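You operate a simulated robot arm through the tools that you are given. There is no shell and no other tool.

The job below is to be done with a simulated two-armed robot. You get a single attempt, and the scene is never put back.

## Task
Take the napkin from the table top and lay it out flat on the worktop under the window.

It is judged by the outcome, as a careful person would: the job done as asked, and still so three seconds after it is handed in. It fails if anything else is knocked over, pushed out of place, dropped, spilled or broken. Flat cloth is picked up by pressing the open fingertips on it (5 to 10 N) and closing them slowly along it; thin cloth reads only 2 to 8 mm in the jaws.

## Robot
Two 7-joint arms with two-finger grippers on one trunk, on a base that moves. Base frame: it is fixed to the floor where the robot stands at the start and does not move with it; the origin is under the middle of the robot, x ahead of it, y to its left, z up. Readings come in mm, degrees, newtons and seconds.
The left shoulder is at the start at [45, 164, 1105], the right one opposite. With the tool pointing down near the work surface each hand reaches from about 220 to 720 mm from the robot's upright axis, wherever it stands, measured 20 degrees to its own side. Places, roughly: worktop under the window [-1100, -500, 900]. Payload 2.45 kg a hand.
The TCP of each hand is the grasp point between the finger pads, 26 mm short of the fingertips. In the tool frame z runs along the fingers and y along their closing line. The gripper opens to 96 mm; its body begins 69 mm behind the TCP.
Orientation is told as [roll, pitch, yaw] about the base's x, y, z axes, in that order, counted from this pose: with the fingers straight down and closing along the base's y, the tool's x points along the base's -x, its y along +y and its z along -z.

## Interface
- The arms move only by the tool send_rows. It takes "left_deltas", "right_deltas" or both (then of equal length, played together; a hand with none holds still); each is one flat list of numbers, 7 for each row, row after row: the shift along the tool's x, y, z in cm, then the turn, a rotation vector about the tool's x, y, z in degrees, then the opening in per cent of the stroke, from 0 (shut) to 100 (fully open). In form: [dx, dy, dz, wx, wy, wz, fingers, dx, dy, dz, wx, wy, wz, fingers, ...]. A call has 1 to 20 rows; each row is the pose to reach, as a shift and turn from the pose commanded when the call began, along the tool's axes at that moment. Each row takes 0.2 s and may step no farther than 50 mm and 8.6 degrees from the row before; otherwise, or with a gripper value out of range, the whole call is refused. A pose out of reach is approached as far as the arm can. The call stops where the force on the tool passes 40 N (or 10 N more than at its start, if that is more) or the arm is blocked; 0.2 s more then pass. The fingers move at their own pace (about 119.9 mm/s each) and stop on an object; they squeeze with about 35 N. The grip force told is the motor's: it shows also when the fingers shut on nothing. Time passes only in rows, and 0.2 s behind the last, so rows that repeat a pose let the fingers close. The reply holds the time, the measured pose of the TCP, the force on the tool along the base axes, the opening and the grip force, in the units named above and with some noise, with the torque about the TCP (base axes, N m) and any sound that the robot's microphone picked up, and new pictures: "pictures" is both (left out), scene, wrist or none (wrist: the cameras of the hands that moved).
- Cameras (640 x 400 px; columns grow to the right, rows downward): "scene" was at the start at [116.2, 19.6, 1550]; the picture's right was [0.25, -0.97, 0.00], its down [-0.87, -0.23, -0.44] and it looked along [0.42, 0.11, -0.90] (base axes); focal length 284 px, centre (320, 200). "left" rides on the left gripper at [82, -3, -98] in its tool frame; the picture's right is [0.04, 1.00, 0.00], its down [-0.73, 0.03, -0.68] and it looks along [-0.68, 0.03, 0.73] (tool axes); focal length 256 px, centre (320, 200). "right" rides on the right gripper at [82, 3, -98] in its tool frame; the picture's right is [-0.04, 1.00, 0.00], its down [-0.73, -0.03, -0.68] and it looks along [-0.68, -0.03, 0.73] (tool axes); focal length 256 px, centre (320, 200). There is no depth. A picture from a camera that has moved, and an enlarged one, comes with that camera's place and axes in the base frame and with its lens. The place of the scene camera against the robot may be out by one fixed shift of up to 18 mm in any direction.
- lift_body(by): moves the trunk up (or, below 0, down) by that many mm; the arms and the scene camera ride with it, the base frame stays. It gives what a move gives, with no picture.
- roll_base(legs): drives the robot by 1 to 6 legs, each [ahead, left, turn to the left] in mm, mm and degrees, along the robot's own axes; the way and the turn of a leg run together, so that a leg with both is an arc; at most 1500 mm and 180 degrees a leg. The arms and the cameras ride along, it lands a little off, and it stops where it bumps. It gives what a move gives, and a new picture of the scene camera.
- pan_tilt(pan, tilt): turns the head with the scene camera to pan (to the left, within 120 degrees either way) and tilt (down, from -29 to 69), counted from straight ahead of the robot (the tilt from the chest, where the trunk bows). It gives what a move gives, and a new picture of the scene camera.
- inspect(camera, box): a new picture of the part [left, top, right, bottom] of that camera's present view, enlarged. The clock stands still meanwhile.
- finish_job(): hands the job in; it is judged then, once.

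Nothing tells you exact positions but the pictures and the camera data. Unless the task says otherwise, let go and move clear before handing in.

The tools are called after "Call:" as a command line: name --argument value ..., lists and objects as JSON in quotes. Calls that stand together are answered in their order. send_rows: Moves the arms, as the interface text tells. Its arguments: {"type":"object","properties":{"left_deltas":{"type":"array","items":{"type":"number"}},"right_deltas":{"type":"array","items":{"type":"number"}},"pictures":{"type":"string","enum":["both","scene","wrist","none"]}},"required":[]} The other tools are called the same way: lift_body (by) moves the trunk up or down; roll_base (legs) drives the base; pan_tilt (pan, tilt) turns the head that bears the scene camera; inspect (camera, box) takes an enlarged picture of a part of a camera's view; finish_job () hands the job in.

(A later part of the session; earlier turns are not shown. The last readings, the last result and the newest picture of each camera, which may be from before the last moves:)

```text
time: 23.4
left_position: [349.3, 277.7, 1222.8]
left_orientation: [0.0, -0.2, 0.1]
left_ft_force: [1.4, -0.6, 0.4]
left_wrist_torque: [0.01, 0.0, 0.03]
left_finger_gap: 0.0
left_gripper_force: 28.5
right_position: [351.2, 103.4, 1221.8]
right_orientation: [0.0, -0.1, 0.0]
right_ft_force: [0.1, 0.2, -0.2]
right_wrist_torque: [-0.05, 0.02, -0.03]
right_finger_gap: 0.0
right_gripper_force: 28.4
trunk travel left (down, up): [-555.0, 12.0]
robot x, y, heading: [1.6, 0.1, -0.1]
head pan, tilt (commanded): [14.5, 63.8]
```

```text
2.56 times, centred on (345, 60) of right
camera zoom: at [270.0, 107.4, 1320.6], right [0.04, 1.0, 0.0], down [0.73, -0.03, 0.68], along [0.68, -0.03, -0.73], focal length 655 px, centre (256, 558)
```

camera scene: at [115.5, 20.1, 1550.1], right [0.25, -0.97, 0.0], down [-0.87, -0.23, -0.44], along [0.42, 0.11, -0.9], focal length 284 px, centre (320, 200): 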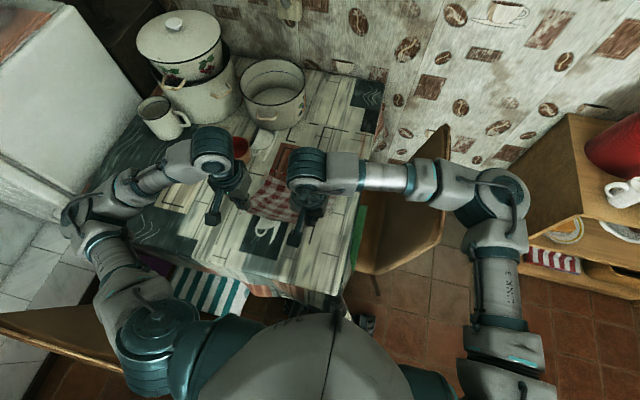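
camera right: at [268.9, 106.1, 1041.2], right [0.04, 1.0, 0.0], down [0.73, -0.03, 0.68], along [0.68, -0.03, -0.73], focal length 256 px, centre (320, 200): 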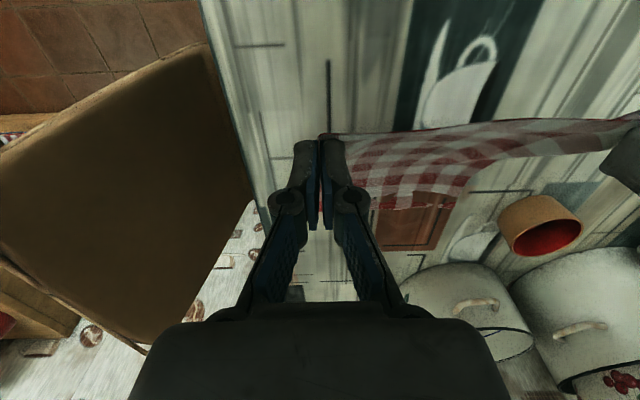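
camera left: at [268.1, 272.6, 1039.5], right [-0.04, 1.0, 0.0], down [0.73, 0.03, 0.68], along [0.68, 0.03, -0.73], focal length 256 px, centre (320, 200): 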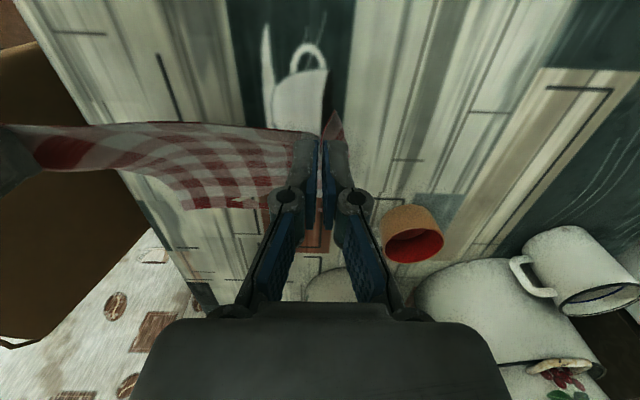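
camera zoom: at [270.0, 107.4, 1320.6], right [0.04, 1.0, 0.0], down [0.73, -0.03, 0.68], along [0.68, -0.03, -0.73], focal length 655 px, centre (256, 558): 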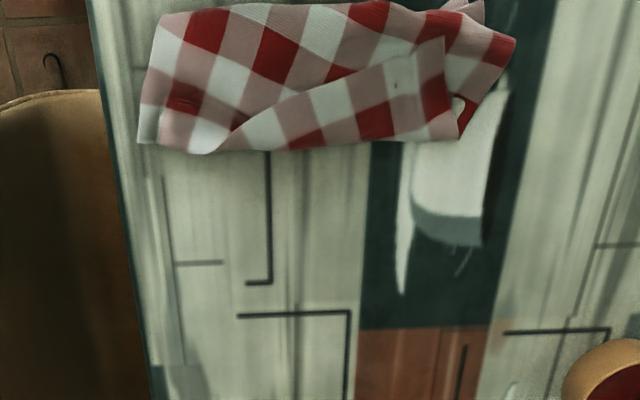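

The cloth now lies as a folded strip about x 300–375, y 18–280, safely on the table. I'll lower the trunk, open the fingers and look from close up to find its corners.

Call:
lift_body --by -280

Call:
send_rows --left_deltas '[2, 1.5, 0, 0, 0, 0, 40, 4, 3, 0, 0, 0, 0, 40, 6, 4.5, 0, 0, 0, 0, 40, 8, 6, 0, 0, 0, 0, 40]' --right_deltas '[2, -1.5, 0, 0, 0, 0, 40, 4, -3, 0, 0, 0, 0, 40, 6, -4.5, 0, 0, 0, 0, 40, 8, -6, 0, 0, 0, 0, 40]' --pictures "both"

```text
time: 26.2
left_position: [349.2, 277.4, 942.4]
left_orientation: [0.0, -0.2, 0.0]
left_ft_force: [0.0, -0.1, 0.9]
left_wrist_torque: [0.02, 0.0, 0.0]
left_finger_gap: 0.0
left_gripper_force: 28.8
right_position: [350.7, 104.4, 941.8]
right_orientation: [0.0, -0.2, 0.0]
right_ft_force: [-1.1, 0.7, -0.2]
right_wrist_torque: [-0.01, -0.03, -0.03]
right_finger_gap: 0.0
right_gripper_force: 28.4
trunk travel left (down, up): [-275.0, 292.0]
robot x, y, heading: [1.8, 1.8, -0.1]
head pan, tilt (commanded): [14.5, 63.8]
```

```text
time: 27.2
left_position: [276.3, 341.3, 946.2]
left_orientation: [0.0, -0.1, 0.0]
left_ft_force: [0.1, 0.5, 0.2]
left_wrist_torque: [0.01, -0.02, 0.01]
left_finger_gap: 38.3
left_gripper_force: 0.0
left hand out of reach, approached as far as the arm can: row 4
right_position: [267.6, 43.0, 942.3]
right_orientation: [0.0, -0.2, -0.1]
right_ft_force: [-0.9, 0.4, 0.5]
right_wrist_torque: [0.05, -0.05, -0.01]
right_finger_gap: 38.5
right_gripper_force: 0.1
trunk travel left (down, up): [-275.0, 292.0]
robot x, y, heading: [-2.8, -0.6, -0.2]
head pan, tilt (commanded): [14.5, 63.8]
camera scene: at [112.9, 20.2, 1550.3], right [0.25, -0.97, 0.0], down [-0.87, -0.23, -0.44], along [0.43, 0.11, -0.9], focal length 284 px, centre (320, 200)
camera right: at [186.7, 46.2, 1040.5], right [0.04, 1.0, 0.0], down [0.73, -0.03, 0.68], along [0.68, -0.03, -0.73], focal length 256 px, centre (320, 200)
camera left: at [195.5, 337.2, 1042.6], right [-0.04, 1.0, 0.0], down [0.73, 0.03, 0.68], along [0.68, 0.03, -0.73], focal length 256 px, centre (320, 200)
```

scene: 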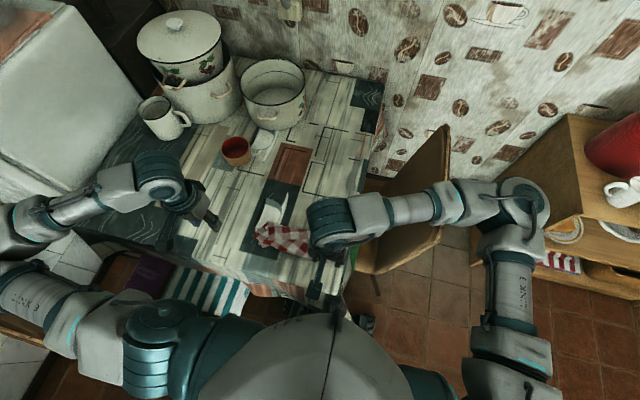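
right: 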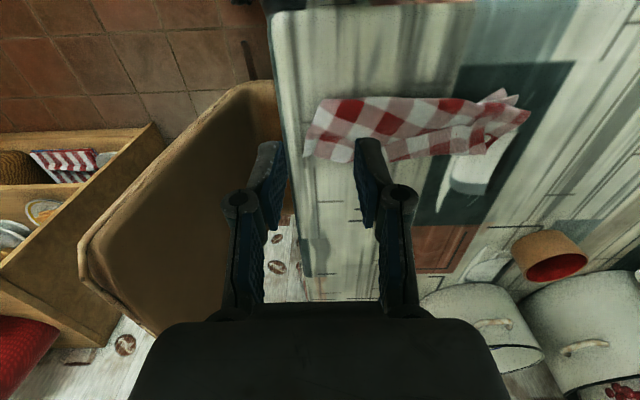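
left: 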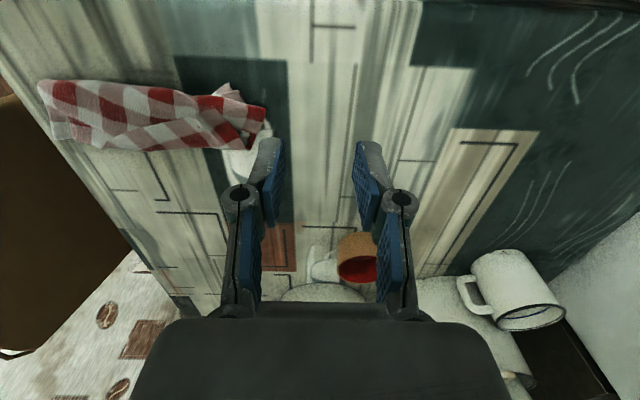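

Call:
inspect --camera "right" --box '[290, 70, 550, 190]'

Call:
inspect --camera "left" --box '[30, 60, 290, 180]'

Call:
inspect --camera "scene" --box '[240, 190, 340, 270]'

```text
2.46 times, centred on (420, 130) of right
camera zoom: at [186.7, 46.2, 1040.5], right [0.04, 1.0, 0.0], down [0.73, -0.03, 0.68], along [0.68, -0.03, -0.73], focal length 630 px, centre (74, 372)
```

zoom: 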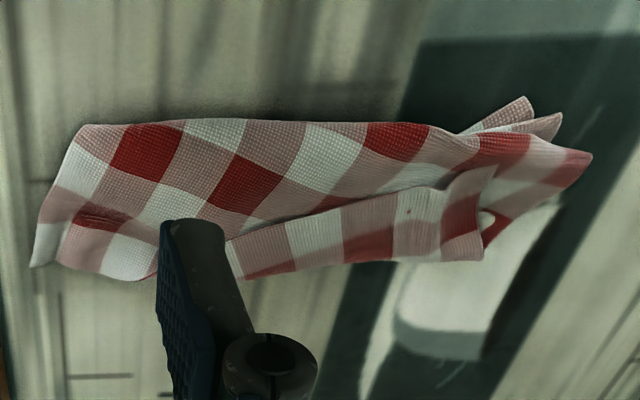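

```text
2.46 times, centred on (160, 120) of left
camera zoom: at [195.5, 337.2, 1042.6], right [-0.04, 1.0, 0.0], down [0.73, 0.03, 0.68], along [0.68, 0.03, -0.73], focal length 630 px, centre (714, 397)
```

zoom: 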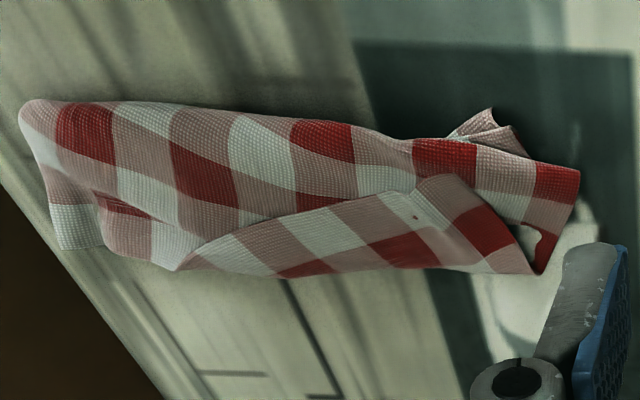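

```text
5.00 times, centred on (290, 230) of scene
camera zoom: at [112.9, 20.2, 1550.3], right [0.25, -0.97, 0.0], down [-0.87, -0.23, -0.44], along [0.43, 0.11, -0.9], focal length 1419 px, centre (470, 50)
```

zoom: 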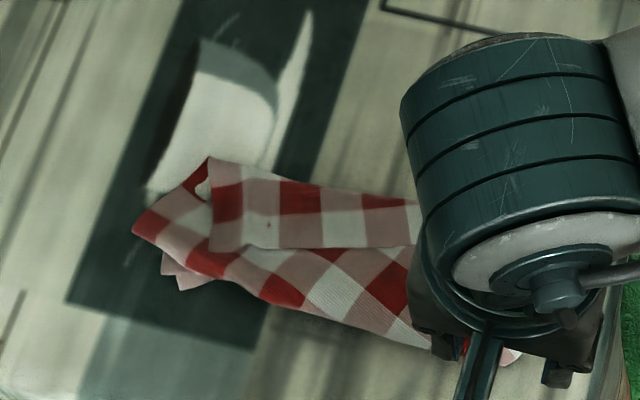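

The cloth is bunched in two or three layers with one corner lying on top near (376, 253, 758). I'll take closer views from both sides to work out the layers before re-grasping.

Call:
send_rows --left_deltas '[0, -0.5, 2, 0, 0, 0, 60, 0, -1, 4, 0, 0, 0, 60, 0, -1, 6, 0, 0, 0, 60, 0, -1, 8, 0, 0, 0, 60]' --right_deltas '[0, -2.0, 1, 0, 0, 0, 60, 0, -4, 3, 0, 0, 0, 60, 0, -6, 5, 0, 0, 0, 60, 0, -8, 6, 0, 0, 0, 60]' --pictures "both"

Call:
inspect --camera "scene" --box '[235, 190, 345, 270]'

Call:
inspect --camera "left" --box '[0, 60, 300, 220]'

Call:
inspect --camera "right" --box '[330, 60, 630, 220]'

```text
time: 28.2
left_position: [283.7, 332.4, 862.7]
left_orientation: [-0.1, 0.0, 0.0]
left_ft_force: [0.4, -0.8, -0.9]
left_wrist_torque: [0.02, -0.01, -0.03]
left_finger_gap: 57.5
left_gripper_force: 0.1
left hand out of reach, approached as far as the arm can: row 1, 2, 3, 4
right_position: [270.1, -36.9, 882.6]
right_orientation: [0.0, 0.0, 0.1]
right_ft_force: [-0.5, -1.2, 0.2]
right_wrist_torque: [0.01, 0.0, -0.05]
right_finger_gap: 57.7
right_gripper_force: 0.1
trunk travel left (down, up): [-275.0, 292.0]
robot x, y, heading: [0.8, 0.8, -0.0]
head pan, tilt (commanded): [14.5, 63.8]
camera scene: at [115.1, 18.6, 1550.1], right [0.25, -0.97, 0.0], down [-0.87, -0.23, -0.44], along [0.42, 0.11, -0.9], focal length 284 px, centre (320, 200)
camera right: at [189.5, -33.9, 981.4], right [0.04, 1.0, 0.0], down [0.73, -0.03, 0.68], along [0.68, -0.03, -0.73], focal length 256 px, centre (320, 200)
camera left: at [202.1, 328.8, 960.1], right [-0.04, 1.0, 0.0], down [0.73, 0.03, 0.68], along [0.68, 0.03, -0.73], focal length 256 px, centre (320, 200)
```

scene: 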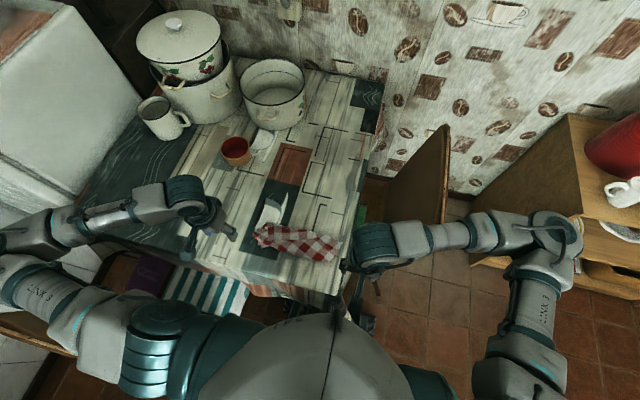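
right: 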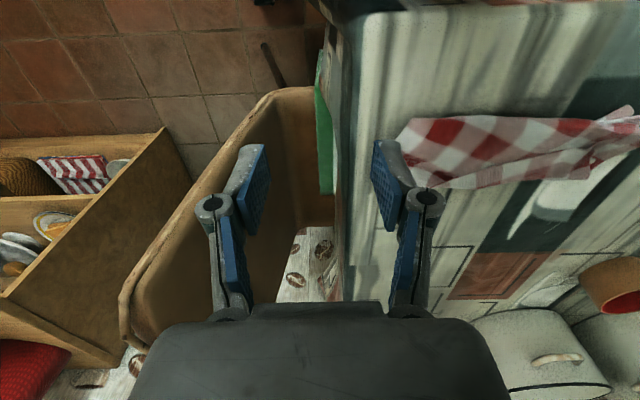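
left: 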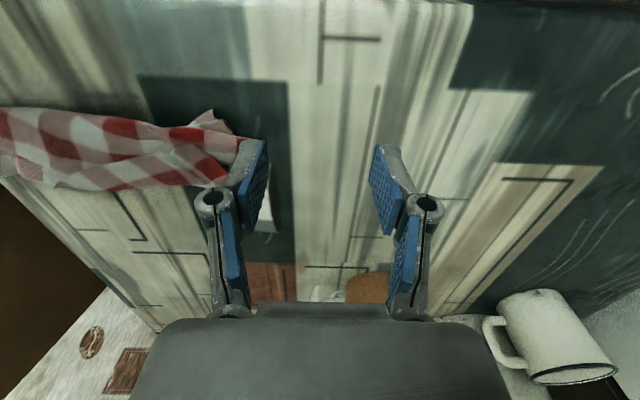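

```text
5.00 times, centred on (290, 230) of scene
camera zoom: at [115.1, 18.6, 1550.1], right [0.25, -0.97, 0.0], down [-0.87, -0.23, -0.44], along [0.42, 0.11, -0.9], focal length 1419 px, centre (470, 50)
```

zoom: 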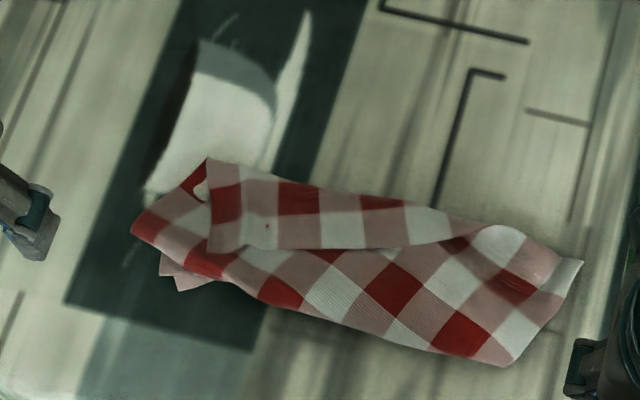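

```text
2.13 times, centred on (150, 140) of left
camera zoom: at [202.1, 328.8, 960.1], right [-0.04, 1.0, 0.0], down [0.73, 0.03, 0.68], along [0.68, 0.03, -0.73], focal length 546 px, centre (683, 328)
```

zoom: 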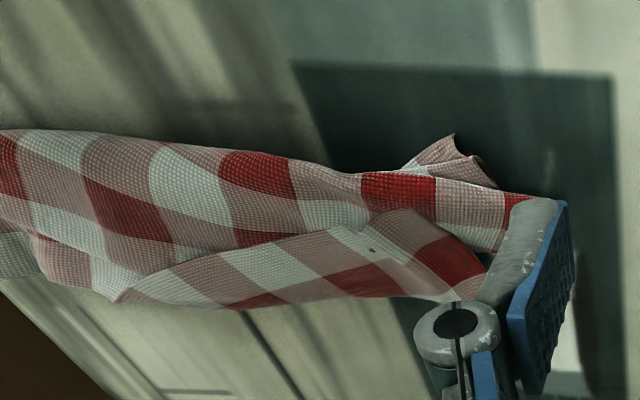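

```text
2.13 times, centred on (480, 140) of right
camera zoom: at [189.5, -33.9, 981.4], right [0.04, 1.0, 0.0], down [0.73, -0.03, 0.68], along [0.68, -0.03, -0.73], focal length 546 px, centre (-21, 328)
```

zoom: 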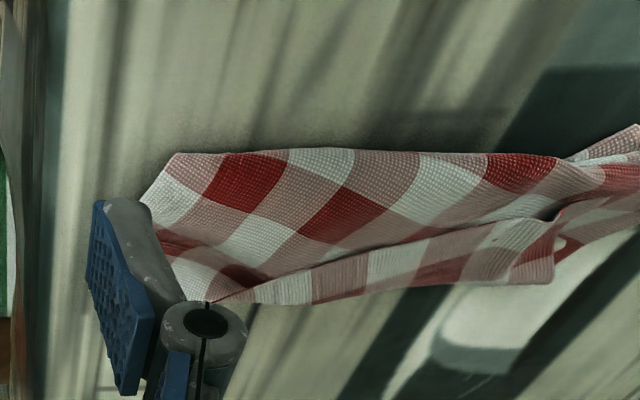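

The picture is clear now: the near-left corner lies on top at about (316, 223, 778) as a folded-over flap, and the near-right corner sticks out at about (369, 16). I'll move the left hand above the flap to pinch it first with a wider bite.

Call:
send_rows --left_deltas '[-1.0, -2.7, 0, 0, 0, 0, 55, -2.0, -5.4, 0, 0, 0, 0, 55, -3.0, -8.0, 0, 0, 0, 0, 55, -4.0, -10.7, 0, 0, 0, 0, 55, -5.1, -13.4, 0, 0, 0, 0, 55, -5.1, -13.4, 0, 0, 0, 0, 55]' --pictures "both"

```text
time: 29.6
left_position: [336.1, 198.0, 862.0]
left_orientation: [0.0, -0.1, 0.0]
left_ft_force: [0.6, -0.8, -0.6]
left_wrist_torque: [-0.03, 0.02, 0.0]
left_finger_gap: 52.8
left_gripper_force: 0.0
right_position: [270.7, -36.2, 883.1]
right_orientation: [0.0, -0.2, 0.0]
right_ft_force: [-0.3, 0.3, -0.4]
right_wrist_torque: [0.0, 0.0, 0.02]
right_finger_gap: 57.6
right_gripper_force: 0.0
trunk travel left (down, up): [-275.0, 292.0]
robot x, y, heading: [-0.8, 2.5, 0.0]
head pan, tilt (commanded): [14.5, 63.8]
camera scene: at [115.4, 18.0, 1550.1], right [0.25, -0.97, 0.0], down [-0.87, -0.22, -0.44], along [0.42, 0.11, -0.9], focal length 284 px, centre (320, 200)
camera left: at [252.9, 194.0, 958.5], right [-0.04, 1.0, 0.0], down [0.73, 0.03, 0.68], along [0.68, 0.03, -0.73], focal length 256 px, centre (320, 200)
```

scene: 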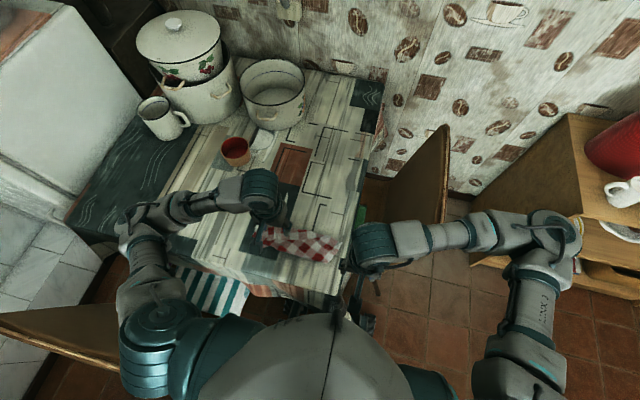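
left: 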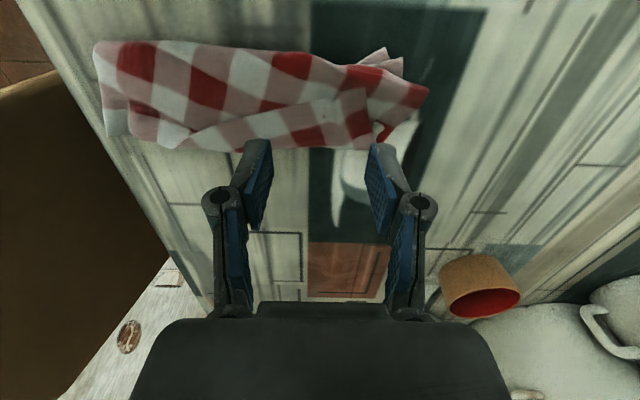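

Call:
inspect --camera "left" --box '[80, 20, 460, 200]'

```text
1.68 times, centred on (270, 110) of left
camera zoom: at [252.9, 194.0, 958.5], right [-0.04, 1.0, 0.0], down [0.73, 0.03, 0.68], along [0.68, 0.03, -0.73], focal length 431 px, centre (404, 352)
```

zoom: 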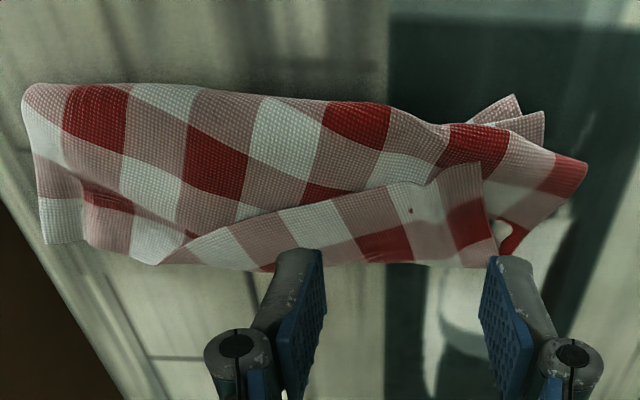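

The flap (single top layer, near-left corner) is right under the left fingers. I'll descend gently onto it and look for light contact.

Call:
send_rows --left_deltas '[0, 0, 2, 0, 0, 0, 55, 0, 0, 4, 0, 0, 0, 55, 0, 0, 6, 0, 0, 0, 55, 0, 0, 7, 0, 0, 0, 55, 0, 0, 7.5, 0, 0, 0, 55]' --pictures "wrist"

```text
time: 30.8
left_position: [336.4, 198.2, 788.0]
left_orientation: [0.0, -0.1, 0.0]
left_ft_force: [0.5, -0.1, -0.4]
left_wrist_torque: [-0.01, -0.01, 0.0]
left_finger_gap: 52.8
left_gripper_force: 0.0
right_position: [269.9, -35.0, 882.3]
right_orientation: [-0.1, -0.1, 0.0]
right_ft_force: [-0.1, 0.5, 0.7]
right_wrist_torque: [0.01, 0.02, 0.02]
right_finger_gap: 57.7
right_gripper_force: 0.0
trunk travel left (down, up): [-275.0, 292.0]
robot x, y, heading: [-2.6, -1.6, -0.2]
head pan, tilt (commanded): [14.5, 63.8]
camera left: at [254.1, 196.1, 885.1], right [-0.04, 1.0, 0.0], down [0.73, 0.03, 0.68], along [0.68, 0.03, -0.73], focal length 256 px, centre (320, 200)
```

left: 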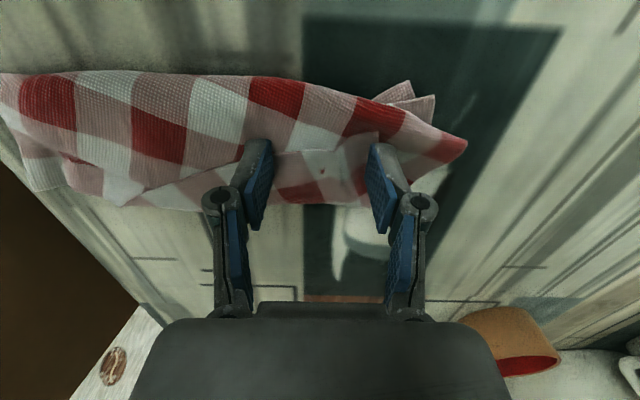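

Call:
inspect --camera "left" --box '[180, 60, 480, 250]'

```text
2.11 times, centred on (330, 155) of left
camera zoom: at [254.1, 196.1, 885.1], right [-0.04, 1.0, 0.0], down [0.73, 0.03, 0.68], along [0.68, 0.03, -0.73], focal length 539 px, centre (299, 295)
```

zoom: 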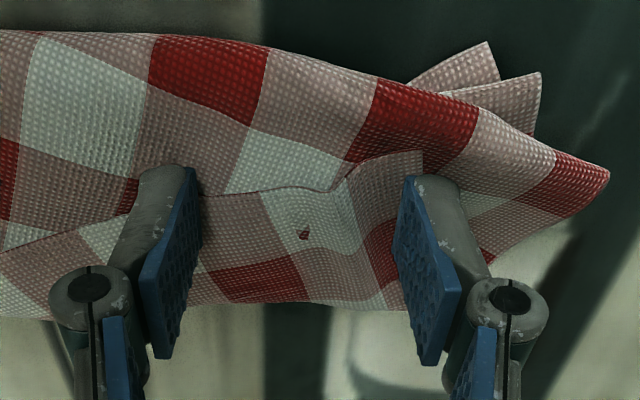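

Call:
send_rows --left_deltas '[0, 0.2, 0.2, 0, 0, 0, 55, 0, 0.3, 0.4, 0, 0, 0, 55, 0, 0.3, 0.5, 0, 0, 0, 55]' --pictures "none"

```text
time: 31.6
left_position: [335.1, 202.0, 783.5]
left_orientation: [0.0, -0.1, 0.1]
left_ft_force: [-1.1, -0.3, 0.9]
left_wrist_torque: [-0.01, 0.04, 0.01]
left_finger_gap: 52.9
left_gripper_force: 0.0
right_position: [270.8, -35.9, 882.0]
right_orientation: [0.0, -0.1, 0.0]
right_ft_force: [0.1, 0.2, -1.0]
right_wrist_torque: [-0.02, -0.03, 0.0]
right_finger_gap: 57.4
right_gripper_force: 0.0
trunk travel left (down, up): [-275.0, 292.0]
robot x, y, heading: [0.5, -0.3, 0.1]
head pan, tilt (commanded): [14.5, 63.8]
```

Call:
send_rows --left_deltas '[0, 0, 0.1, 0, 0, 0, 55, 0, 0, 0.2, 0, 0, 0, 55, 0, 0, 0.3, 0, 0, 0, 55, 0, 0, 0.3, 0, 0, 0, 55]' --pictures "wrist"

```text
time: 32.6
left_position: [336.1, 202.3, 780.8]
left_orientation: [0.0, -0.1, 0.0]
left_ft_force: [-0.5, -0.6, 0.4]
left_wrist_torque: [-0.05, 0.0, 0.01]
left_finger_gap: 53.1
left_gripper_force: 0.1
right_position: [271.2, -37.0, 882.4]
right_orientation: [0.0, -0.1, -0.1]
right_ft_force: [0.0, 0.3, 0.2]
right_wrist_torque: [0.0, 0.02, 0.01]
right_finger_gap: 57.8
right_gripper_force: 0.1
trunk travel left (down, up): [-275.0, 292.0]
robot x, y, heading: [-5.5, -1.5, -0.1]
head pan, tilt (commanded): [14.5, 63.8]
camera left: at [253.4, 198.8, 876.8], right [-0.04, 1.0, 0.0], down [0.73, 0.03, 0.68], along [0.68, 0.03, -0.73], focal length 256 px, centre (320, 200)
```

left: 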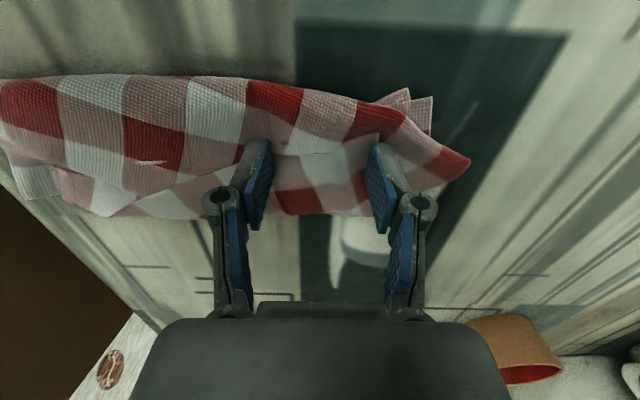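

Call:
inspect --camera "left" --box '[180, 60, 480, 250]'

```text
2.11 times, centred on (330, 155) of left
camera zoom: at [253.4, 198.8, 876.8], right [-0.04, 1.0, 0.0], down [0.73, 0.03, 0.68], along [0.68, 0.03, -0.73], focal length 539 px, centre (299, 295)
```

zoom: 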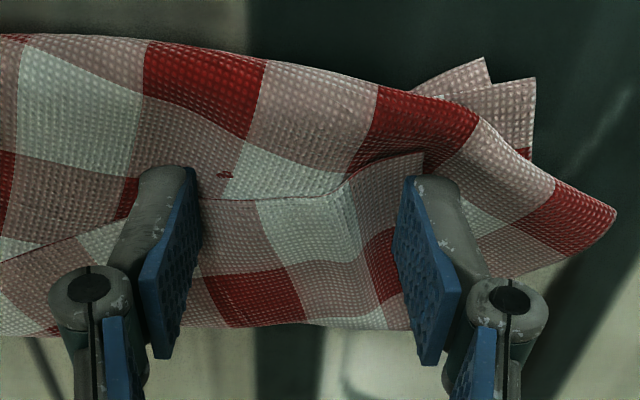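

The flap bulges between the fingers. I'll press 2–3 mm more and close slowly, watching whether the flap gathers.

Call:
send_rows --left_deltas '[0, 0, 0.15, 0, 0, 0, 52, 0, 0, 0.25, 0, 0, 0, 47, 0, 0, 0.25, 0, 0, 0, 42, 0, 0, 0.25, 0, 0, 0, 37, 0, 0, 0.25, 0, 0, 0, 32]' --pictures "wrist"

Call:
inspect --camera "left" --box '[180, 60, 480, 250]'

```text
time: 33.8
left_position: [335.6, 201.0, 779.2]
left_orientation: [0.0, -0.2, 0.1]
left_ft_force: [1.2, 0.0, 11.2]
left_wrist_torque: [-0.07, -0.01, 0.02]
left_finger_gap: 31.2
left_gripper_force: 0.0
right_position: [270.3, -37.9, 881.9]
right_orientation: [-0.1, -0.1, 0.1]
right_ft_force: [0.2, -0.8, 0.3]
right_wrist_torque: [-0.02, -0.01, 0.01]
right_finger_gap: 57.6
right_gripper_force: 0.1
trunk travel left (down, up): [-275.0, 292.0]
robot x, y, heading: [-0.4, -0.4, 0.2]
head pan, tilt (commanded): [14.5, 63.8]
camera left: at [253.1, 198.1, 875.6], right [-0.04, 1.0, 0.0], down [0.73, 0.03, 0.68], along [0.68, 0.03, -0.73], focal length 256 px, centre (320, 200)
```

left: 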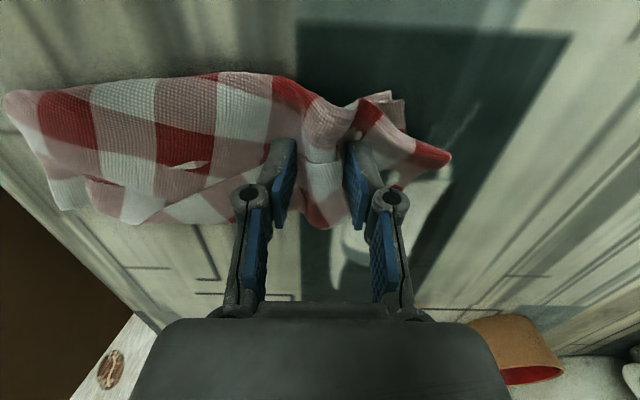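

```text
2.11 times, centred on (330, 155) of left
camera zoom: at [253.1, 198.1, 875.6], right [-0.04, 1.0, 0.0], down [0.73, 0.03, 0.68], along [0.68, 0.03, -0.73], focal length 539 px, centre (299, 295)
```

zoom: 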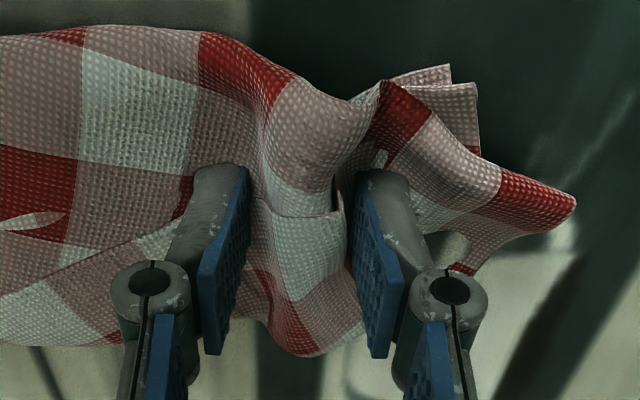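

All layers are gathering together under pressure. I'll raise the tips about 10 mm so only the top of the ridge (the flap) is pinched, then close.

Call:
send_rows --left_deltas '[0, 0, -0.6, 0, 0, 0, 32, 0, 0, -1.2, 0, 0, 0, 32, 0, 0, -1.2, 0, 0, 0, 26, 0, 0, -1.2, 0, 0, 0, 20, 0, 0, -1.2, 0, 0, 0, 14]' --pictures "wrist"

Call:
inspect --camera "left" --box '[180, 60, 480, 250]'

```text
time: 35.0
left_position: [335.1, 201.7, 789.4]
left_orientation: [0.0, -0.1, 0.0]
left_ft_force: [0.0, 0.5, 0.6]
left_wrist_torque: [0.01, -0.05, 0.0]
left_finger_gap: 13.4
left_gripper_force: 0.1
right_position: [272.0, -37.1, 881.9]
right_orientation: [0.0, -0.1, -0.1]
right_ft_force: [-0.8, 1.0, -0.1]
right_wrist_torque: [0.01, 0.03, 0.02]
right_finger_gap: 57.6
right_gripper_force: 0.0
trunk travel left (down, up): [-275.0, 292.0]
robot x, y, heading: [1.3, 2.2, 0.1]
head pan, tilt (commanded): [14.5, 63.8]
camera left: at [253.3, 198.5, 886.6], right [-0.04, 1.0, 0.0], down [0.73, 0.03, 0.68], along [0.68, 0.03, -0.73], focal length 256 px, centre (320, 200)
```

left: 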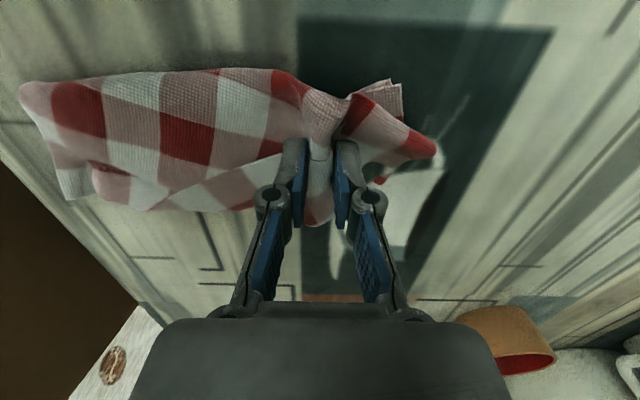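

```text
2.11 times, centred on (330, 155) of left
camera zoom: at [253.3, 198.5, 886.6], right [-0.04, 1.0, 0.0], down [0.73, 0.03, 0.68], along [0.68, 0.03, -0.73], focal length 539 px, centre (299, 295)
```

zoom: 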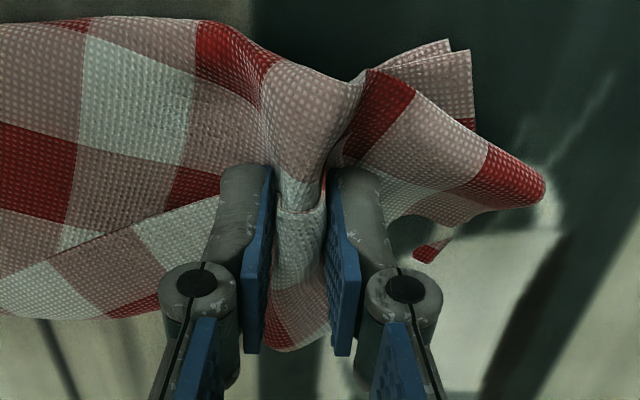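

Call:
send_rows --left_deltas '[0, 0, 0, 0, 0, 0, 8, 0, 0, 0, 0, 0, 0, 3, 0, 0, 0, 0, 0, 0, 0, 0, 0, 0, 0, 0, 0, 0, 0, 0, -1, 0, 0, 0, 0, 0, 0, -2, 0, 0, 0, 0, 0, 0, -3, 0, 0, 0, 0]' --pictures "wrist"

Call:
inspect --camera "left" --box '[80, 30, 520, 270]'

Call:
inspect --camera "scene" --box '[230, 180, 360, 270]'

Call:
inspect --camera "right" --box '[340, 60, 640, 220]'

```text
time: 36.6
left_position: [334.7, 201.7, 819.7]
left_orientation: [0.1, -0.1, 0.0]
left_ft_force: [0.3, 0.6, 0.3]
left_wrist_torque: [0.02, 0.03, 0.03]
left_finger_gap: 4.9
left_gripper_force: 36.8
right_position: [271.1, -36.3, 882.0]
right_orientation: [0.1, 0.0, 0.1]
right_ft_force: [-0.3, 0.2, -0.1]
right_wrist_torque: [0.0, 0.04, 0.02]
right_finger_gap: 57.7
right_gripper_force: 0.0
trunk travel left (down, up): [-275.0, 292.0]
robot x, y, heading: [1.1, 2.5, -0.1]
head pan, tilt (commanded): [14.5, 63.8]
camera left: at [253.7, 198.3, 917.4], right [-0.04, 1.0, 0.0], down [0.73, 0.03, 0.68], along [0.68, 0.03, -0.73], focal length 256 px, centre (320, 200)
```

left: 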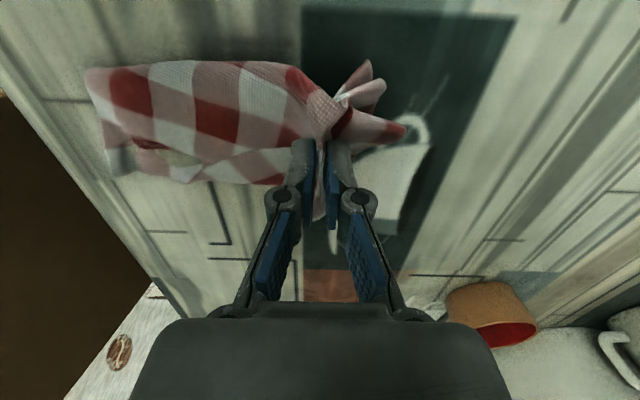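

```text
1.45 times, centred on (300, 150) of left
camera zoom: at [253.7, 198.3, 917.4], right [-0.04, 1.0, 0.0], down [0.73, 0.03, 0.68], along [0.68, 0.03, -0.73], focal length 372 px, centre (349, 273)
```

zoom: 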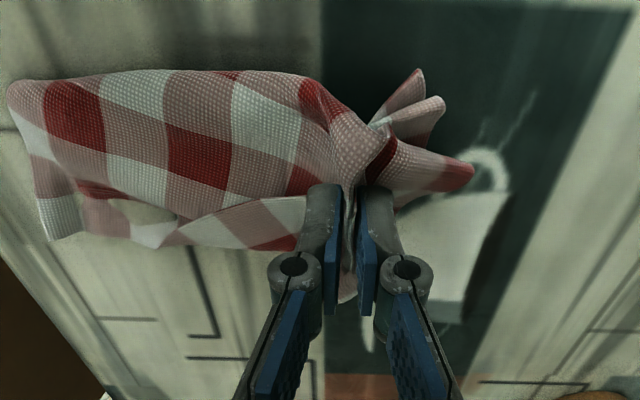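

```text
4.44 times, centred on (295, 225) of scene
camera zoom: at [115.7, 18.0, 1550.0], right [0.25, -0.97, 0.0], down [-0.87, -0.23, -0.44], along [0.42, 0.11, -0.9], focal length 1261 px, centre (431, 89)
```

zoom: 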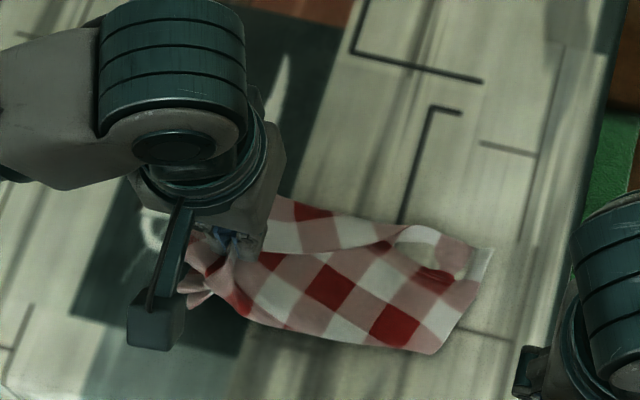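

```text
2.13 times, centred on (490, 140) of right
camera zoom: at [189.4, -33.1, 981.6], right [0.04, 1.0, 0.0], down [0.73, -0.03, 0.68], along [0.68, -0.03, -0.73], focal length 546 px, centre (-43, 328)
```

zoom: 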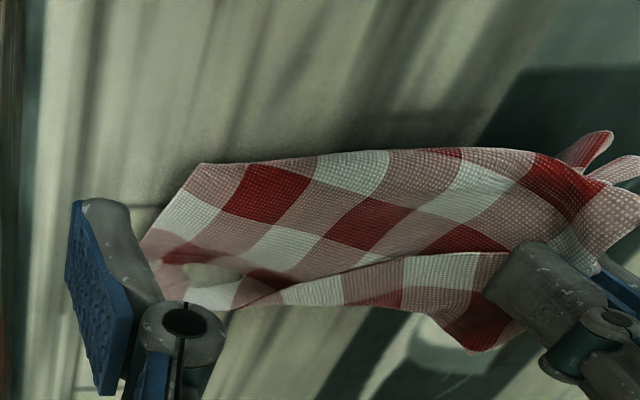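

The left hand now has a firm bite (4.9 mm) on the left end of the napkin through all layers. The worktop is a clearer place to spread it, so I'll lift it slowly and carry it there, unfolding it on the worktop.

Call:
send_rows --left_deltas '[0, 0, -1, 0, 0, 0, 0, 0, 0, -2.5, 0, 0, 0, 0, 0, 0, -4, 0, 0, 0, 0, 0, 0, -5.5, 0, 0, 0, 0, 0, 0, -7, 0, 0, 0, 0, 0, 0, -8.5, 0, 0, 0, 0, 0, 0, -10, 0, 0, 0, 0, 0, 0, -11.5, 0, 0, 0, 0]' --pictures "both"

```text
time: 38.4
left_position: [334.8, 202.4, 934.3]
left_orientation: [0.0, -0.1, 0.1]
left_ft_force: [0.2, 2.9, 0.5]
left_wrist_torque: [0.14, 0.03, -0.02]
left_finger_gap: 4.2
left_gripper_force: 36.3
right_position: [271.0, -36.5, 882.0]
right_orientation: [0.0, -0.1, -0.1]
right_ft_force: [-0.1, 0.3, 0.1]
right_wrist_torque: [-0.02, -0.02, 0.03]
right_finger_gap: 57.7
right_gripper_force: 0.1
trunk travel left (down, up): [-275.0, 292.0]
robot x, y, heading: [-1.3, -2.7, -0.1]
head pan, tilt (commanded): [14.5, 63.8]
camera scene: at [115.9, 18.0, 1550.0], right [0.25, -0.97, 0.0], down [-0.87, -0.23, -0.44], along [0.42, 0.11, -0.9], focal length 284 px, centre (320, 200)
camera left: at [253.6, 199.1, 1031.7], right [-0.04, 1.0, 0.0], down [0.73, 0.03, 0.68], along [0.68, 0.03, -0.73], focal length 256 px, centre (320, 200)
```

scene: 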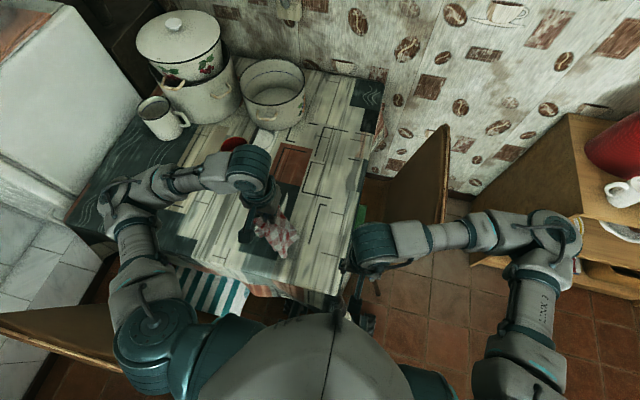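
left: 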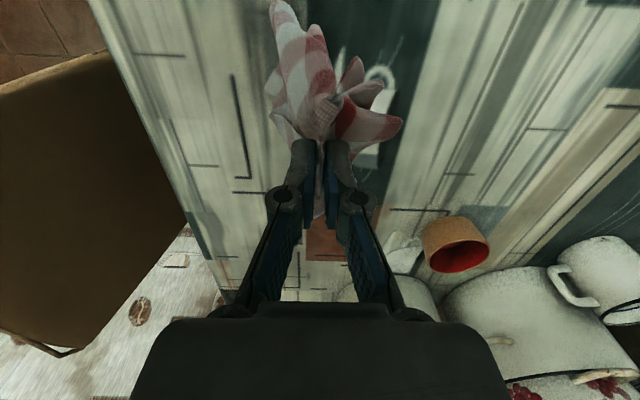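

It holds firmly (4.2 mm). I'll raise the trunk in parts.

Call:
lift_body --by 100

Call:
lift_body --by 180

Call:
inspect --camera "left" --box '[0, 0, 640, 400]'

Call:
inspect --camera "scene" --box '[180, 100, 420, 270]'

Call:
inspect --camera "right" --box '[0, 0, 640, 400]'

```text
time: 39.8
left_position: [335.4, 202.7, 1034.3]
left_orientation: [0.0, 0.0, 0.0]
left_ft_force: [-0.3, 0.4, -1.4]
left_wrist_torque: [0.01, 0.02, 0.01]
left_finger_gap: 4.9
left_gripper_force: 35.7
right_position: [272.0, -36.9, 982.0]
right_orientation: [0.0, -0.2, -0.1]
right_ft_force: [0.3, 0.3, -0.4]
right_wrist_torque: [-0.01, -0.03, 0.01]
right_finger_gap: 57.5
right_gripper_force: 0.0
trunk travel left (down, up): [-375.0, 192.0]
robot x, y, heading: [1.1, 0.9, 0.1]
head pan, tilt (commanded): [14.5, 63.8]
```

```text
time: 41.8
left_position: [335.3, 202.2, 1214.2]
left_orientation: [0.0, -0.2, 0.0]
left_ft_force: [0.4, -0.4, -1.2]
left_wrist_torque: [0.0, 0.02, 0.03]
left_finger_gap: 4.9
left_gripper_force: 32.7
right_position: [271.5, -35.8, 1161.5]
right_orientation: [-0.1, -0.1, 0.0]
right_ft_force: [0.0, -0.2, 0.4]
right_wrist_torque: [0.01, 0.05, -0.01]
right_finger_gap: 57.6
right_gripper_force: 0.2
trunk travel left (down, up): [-555.0, 12.0]
robot x, y, heading: [2.0, -0.7, -0.0]
head pan, tilt (commanded): [14.5, 63.8]
```

```text
1.00 times, centred on (320, 200) of left (not enlarged: the box is as wide or as high as the picture)
camera zoom: at [253.7, 199.3, 1312.0], right [-0.04, 1.0, 0.0], down [0.73, 0.03, 0.68], along [0.68, 0.03, -0.73], focal length 256 px, centre (320, 200)
```

zoom: 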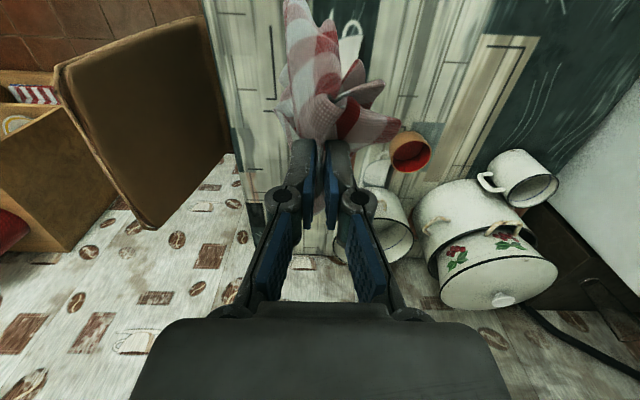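

```text
2.35 times, centred on (300, 185) of scene
camera zoom: at [53.2, 18.6, 1830.3], right [0.25, -0.97, 0.0], down [-0.87, -0.23, -0.44], along [0.42, 0.11, -0.9], focal length 668 px, centre (367, 235)
```

zoom: 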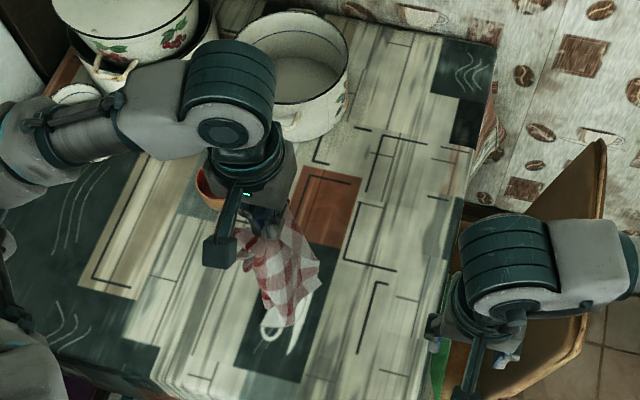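

```text
1.00 times, centred on (320, 200) of right (not enlarged: the box is as wide or as high as the picture)
camera zoom: at [190.0, -32.7, 1260.4], right [0.04, 1.0, 0.0], down [0.73, -0.03, 0.68], along [0.68, -0.03, -0.73], focal length 256 px, centre (320, 200)
```

zoom: 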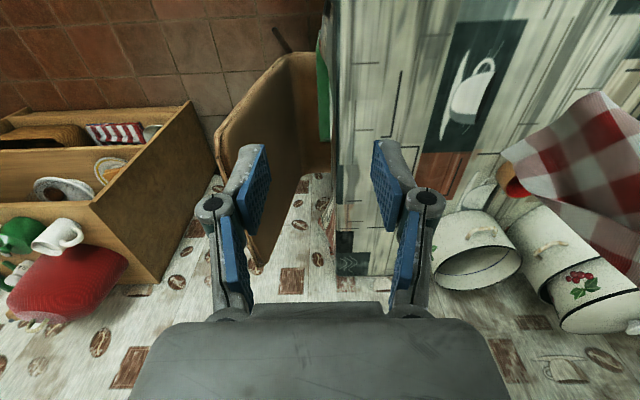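

The napkin hangs from the left hand at z 1214, clear of everything. I'll back away from the table, shift right into the free floor, then turn around to face the worktop.

Call:
roll_base --legs '[[-300, 0, 0], [0, -450, 0]]'

Call:
pan_tilt --pan 0 --tilt 50

```text
time: 46.1
left_position: [33.8, -242.9, 1215.2]
left_orientation: [-0.1, -0.1, -0.4]
left_ft_force: [0.7, 1.2, -0.9]
left_wrist_torque: [-0.08, 0.03, -0.03]
left_finger_gap: 5.7
left_gripper_force: 37.0
right_position: [-34.9, -481.6, 1161.6]
right_orientation: [-0.3, -0.2, -0.5]
right_ft_force: [0.0, 0.5, -0.3]
right_wrist_torque: [0.02, -0.05, 0.03]
right_finger_gap: 57.4
right_gripper_force: 0.0
trunk travel left (down, up): [-555.0, 12.0]
robot x, y, heading: [-303.9, -448.7, -0.4]
head pan, tilt (commanded): [14.5, 63.8]
camera scene: at [-251.0, -420.3, 1830.3], right [0.24, -0.97, 0.01], down [-0.87, -0.22, -0.44], along [0.43, 0.1, -0.9], focal length 284 px, centre (320, 200)
```

scene: 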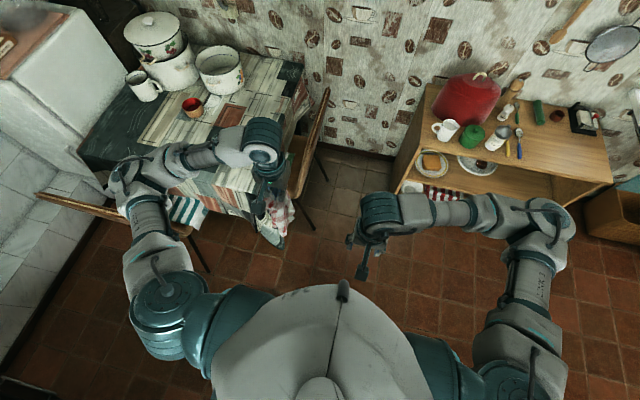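

```text
time: 46.9
left_position: [29.9, -246.2, 1216.7]
left_orientation: [-0.1, -0.3, -0.5]
left_ft_force: [-0.8, 0.2, -0.5]
left_wrist_torque: [-0.05, -0.02, 0.0]
left_finger_gap: 5.0
left_gripper_force: 34.3
right_position: [-36.3, -483.2, 1162.7]
right_orientation: [-0.1, -0.2, -0.5]
right_ft_force: [-0.1, 0.3, 0.3]
right_wrist_torque: [-0.04, 0.0, -0.01]
right_finger_gap: 57.5
right_gripper_force: 0.0
trunk travel left (down, up): [-555.0, 12.0]
robot x, y, heading: [-304.0, -446.8, -0.5]
head pan, tilt (commanded): [0.0, 50.0]
camera scene: at [-234.4, -440.7, 1847.1], right [-0.01, -1.0, 0.0], down [-0.77, 0.0, -0.64], along [0.64, -0.01, -0.77], focal length 284 px, centre (320, 200)
```

scene: 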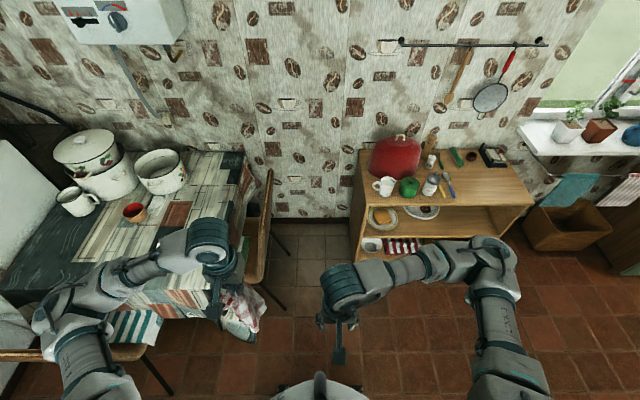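

The carry is stable and the floor around is free. Now I'll turn right by 180° in two steps to face the worktop.

Call:
roll_base --legs '[[0, 0, -90], [0, 0, -89.5]]'

```text
time: 54.9
left_position: [-635.9, -650.0, 1217.6]
left_orientation: [0.0, -0.3, -180.0]
left_ft_force: [1.5, 2.6, -0.9]
left_wrist_torque: [-0.18, -0.06, 0.09]
left_finger_gap: 3.1
left_gripper_force: 28.8
right_position: [-573.0, -411.4, 1163.3]
right_orientation: [0.1, -0.2, -179.9]
right_ft_force: [0.8, 0.7, -0.2]
right_wrist_torque: [-0.01, -0.02, 0.03]
right_finger_gap: 57.5
right_gripper_force: 0.0
trunk travel left (down, up): [-555.0, 12.0]
robot x, y, heading: [-304.1, -445.6, -180.2]
head pan, tilt (commanded): [0.0, 50.0]
camera scene: at [-359.7, -448.6, 1847.2], right [0.0, 1.0, 0.0], down [0.77, 0.0, -0.64], along [-0.64, 0.0, -0.77], focal length 284 px, centre (320, 200)
```

scene: 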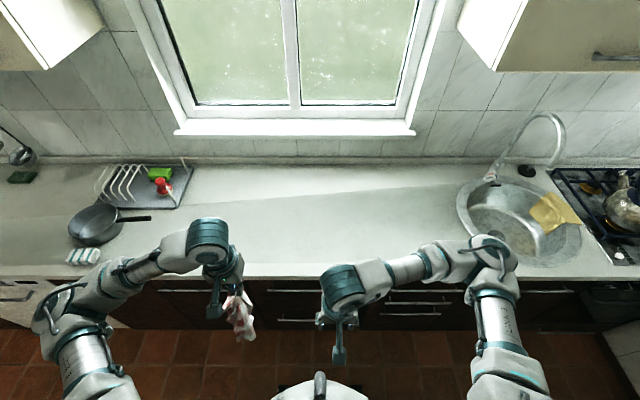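

The worktop in front is clear between the dish rack (left) and the sink (right). I'll zoom in to pin down its front edge and height before approaching.

Call:
inspect --camera "scene" --box '[200, 150, 480, 330]'

Call:
inspect --camera "right" --box '[0, 0, 640, 400]'

Call:
inspect --camera "left" --box '[0, 0, 640, 400]'

```text
2.22 times, centred on (340, 240) of scene
camera zoom: at [-359.7, -448.6, 1847.2], right [0.0, 1.0, 0.0], down [0.77, 0.0, -0.64], along [-0.64, 0.0, -0.77], focal length 631 px, centre (276, 111)
```

zoom: 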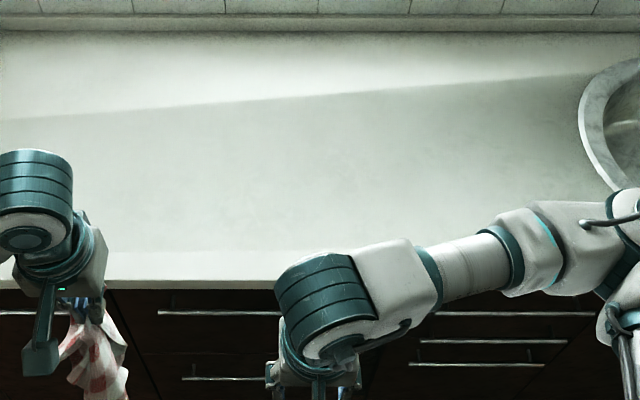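

```text
1.00 times, centred on (320, 200) of right (not enlarged: the box is as wide or as high as the picture)
camera zoom: at [-491.0, -413.8, 1261.2], right [-0.04, -1.0, 0.0], down [-0.73, 0.03, 0.68], along [-0.68, 0.02, -0.73], focal length 256 px, centre (320, 200)
```

zoom: 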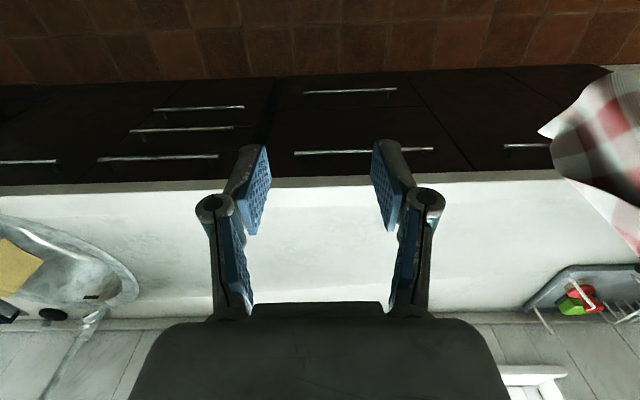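

```text
1.00 times, centred on (320, 200) of left (not enlarged: the box is as wide or as high as the picture)
camera zoom: at [-554.5, -645.6, 1313.3], right [0.04, -1.0, 0.0], down [-0.73, -0.03, 0.68], along [-0.68, -0.03, -0.73], focal length 256 px, centre (320, 200)
```

zoom: 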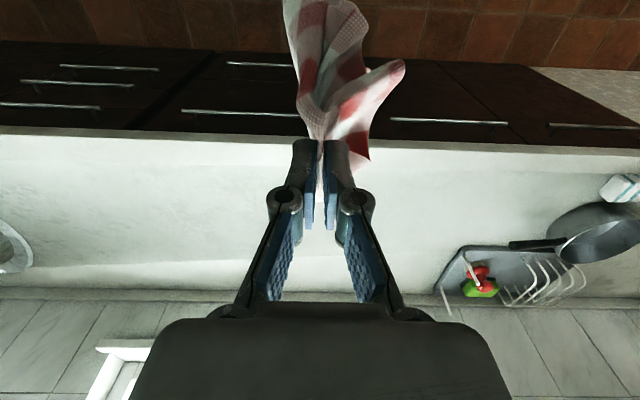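

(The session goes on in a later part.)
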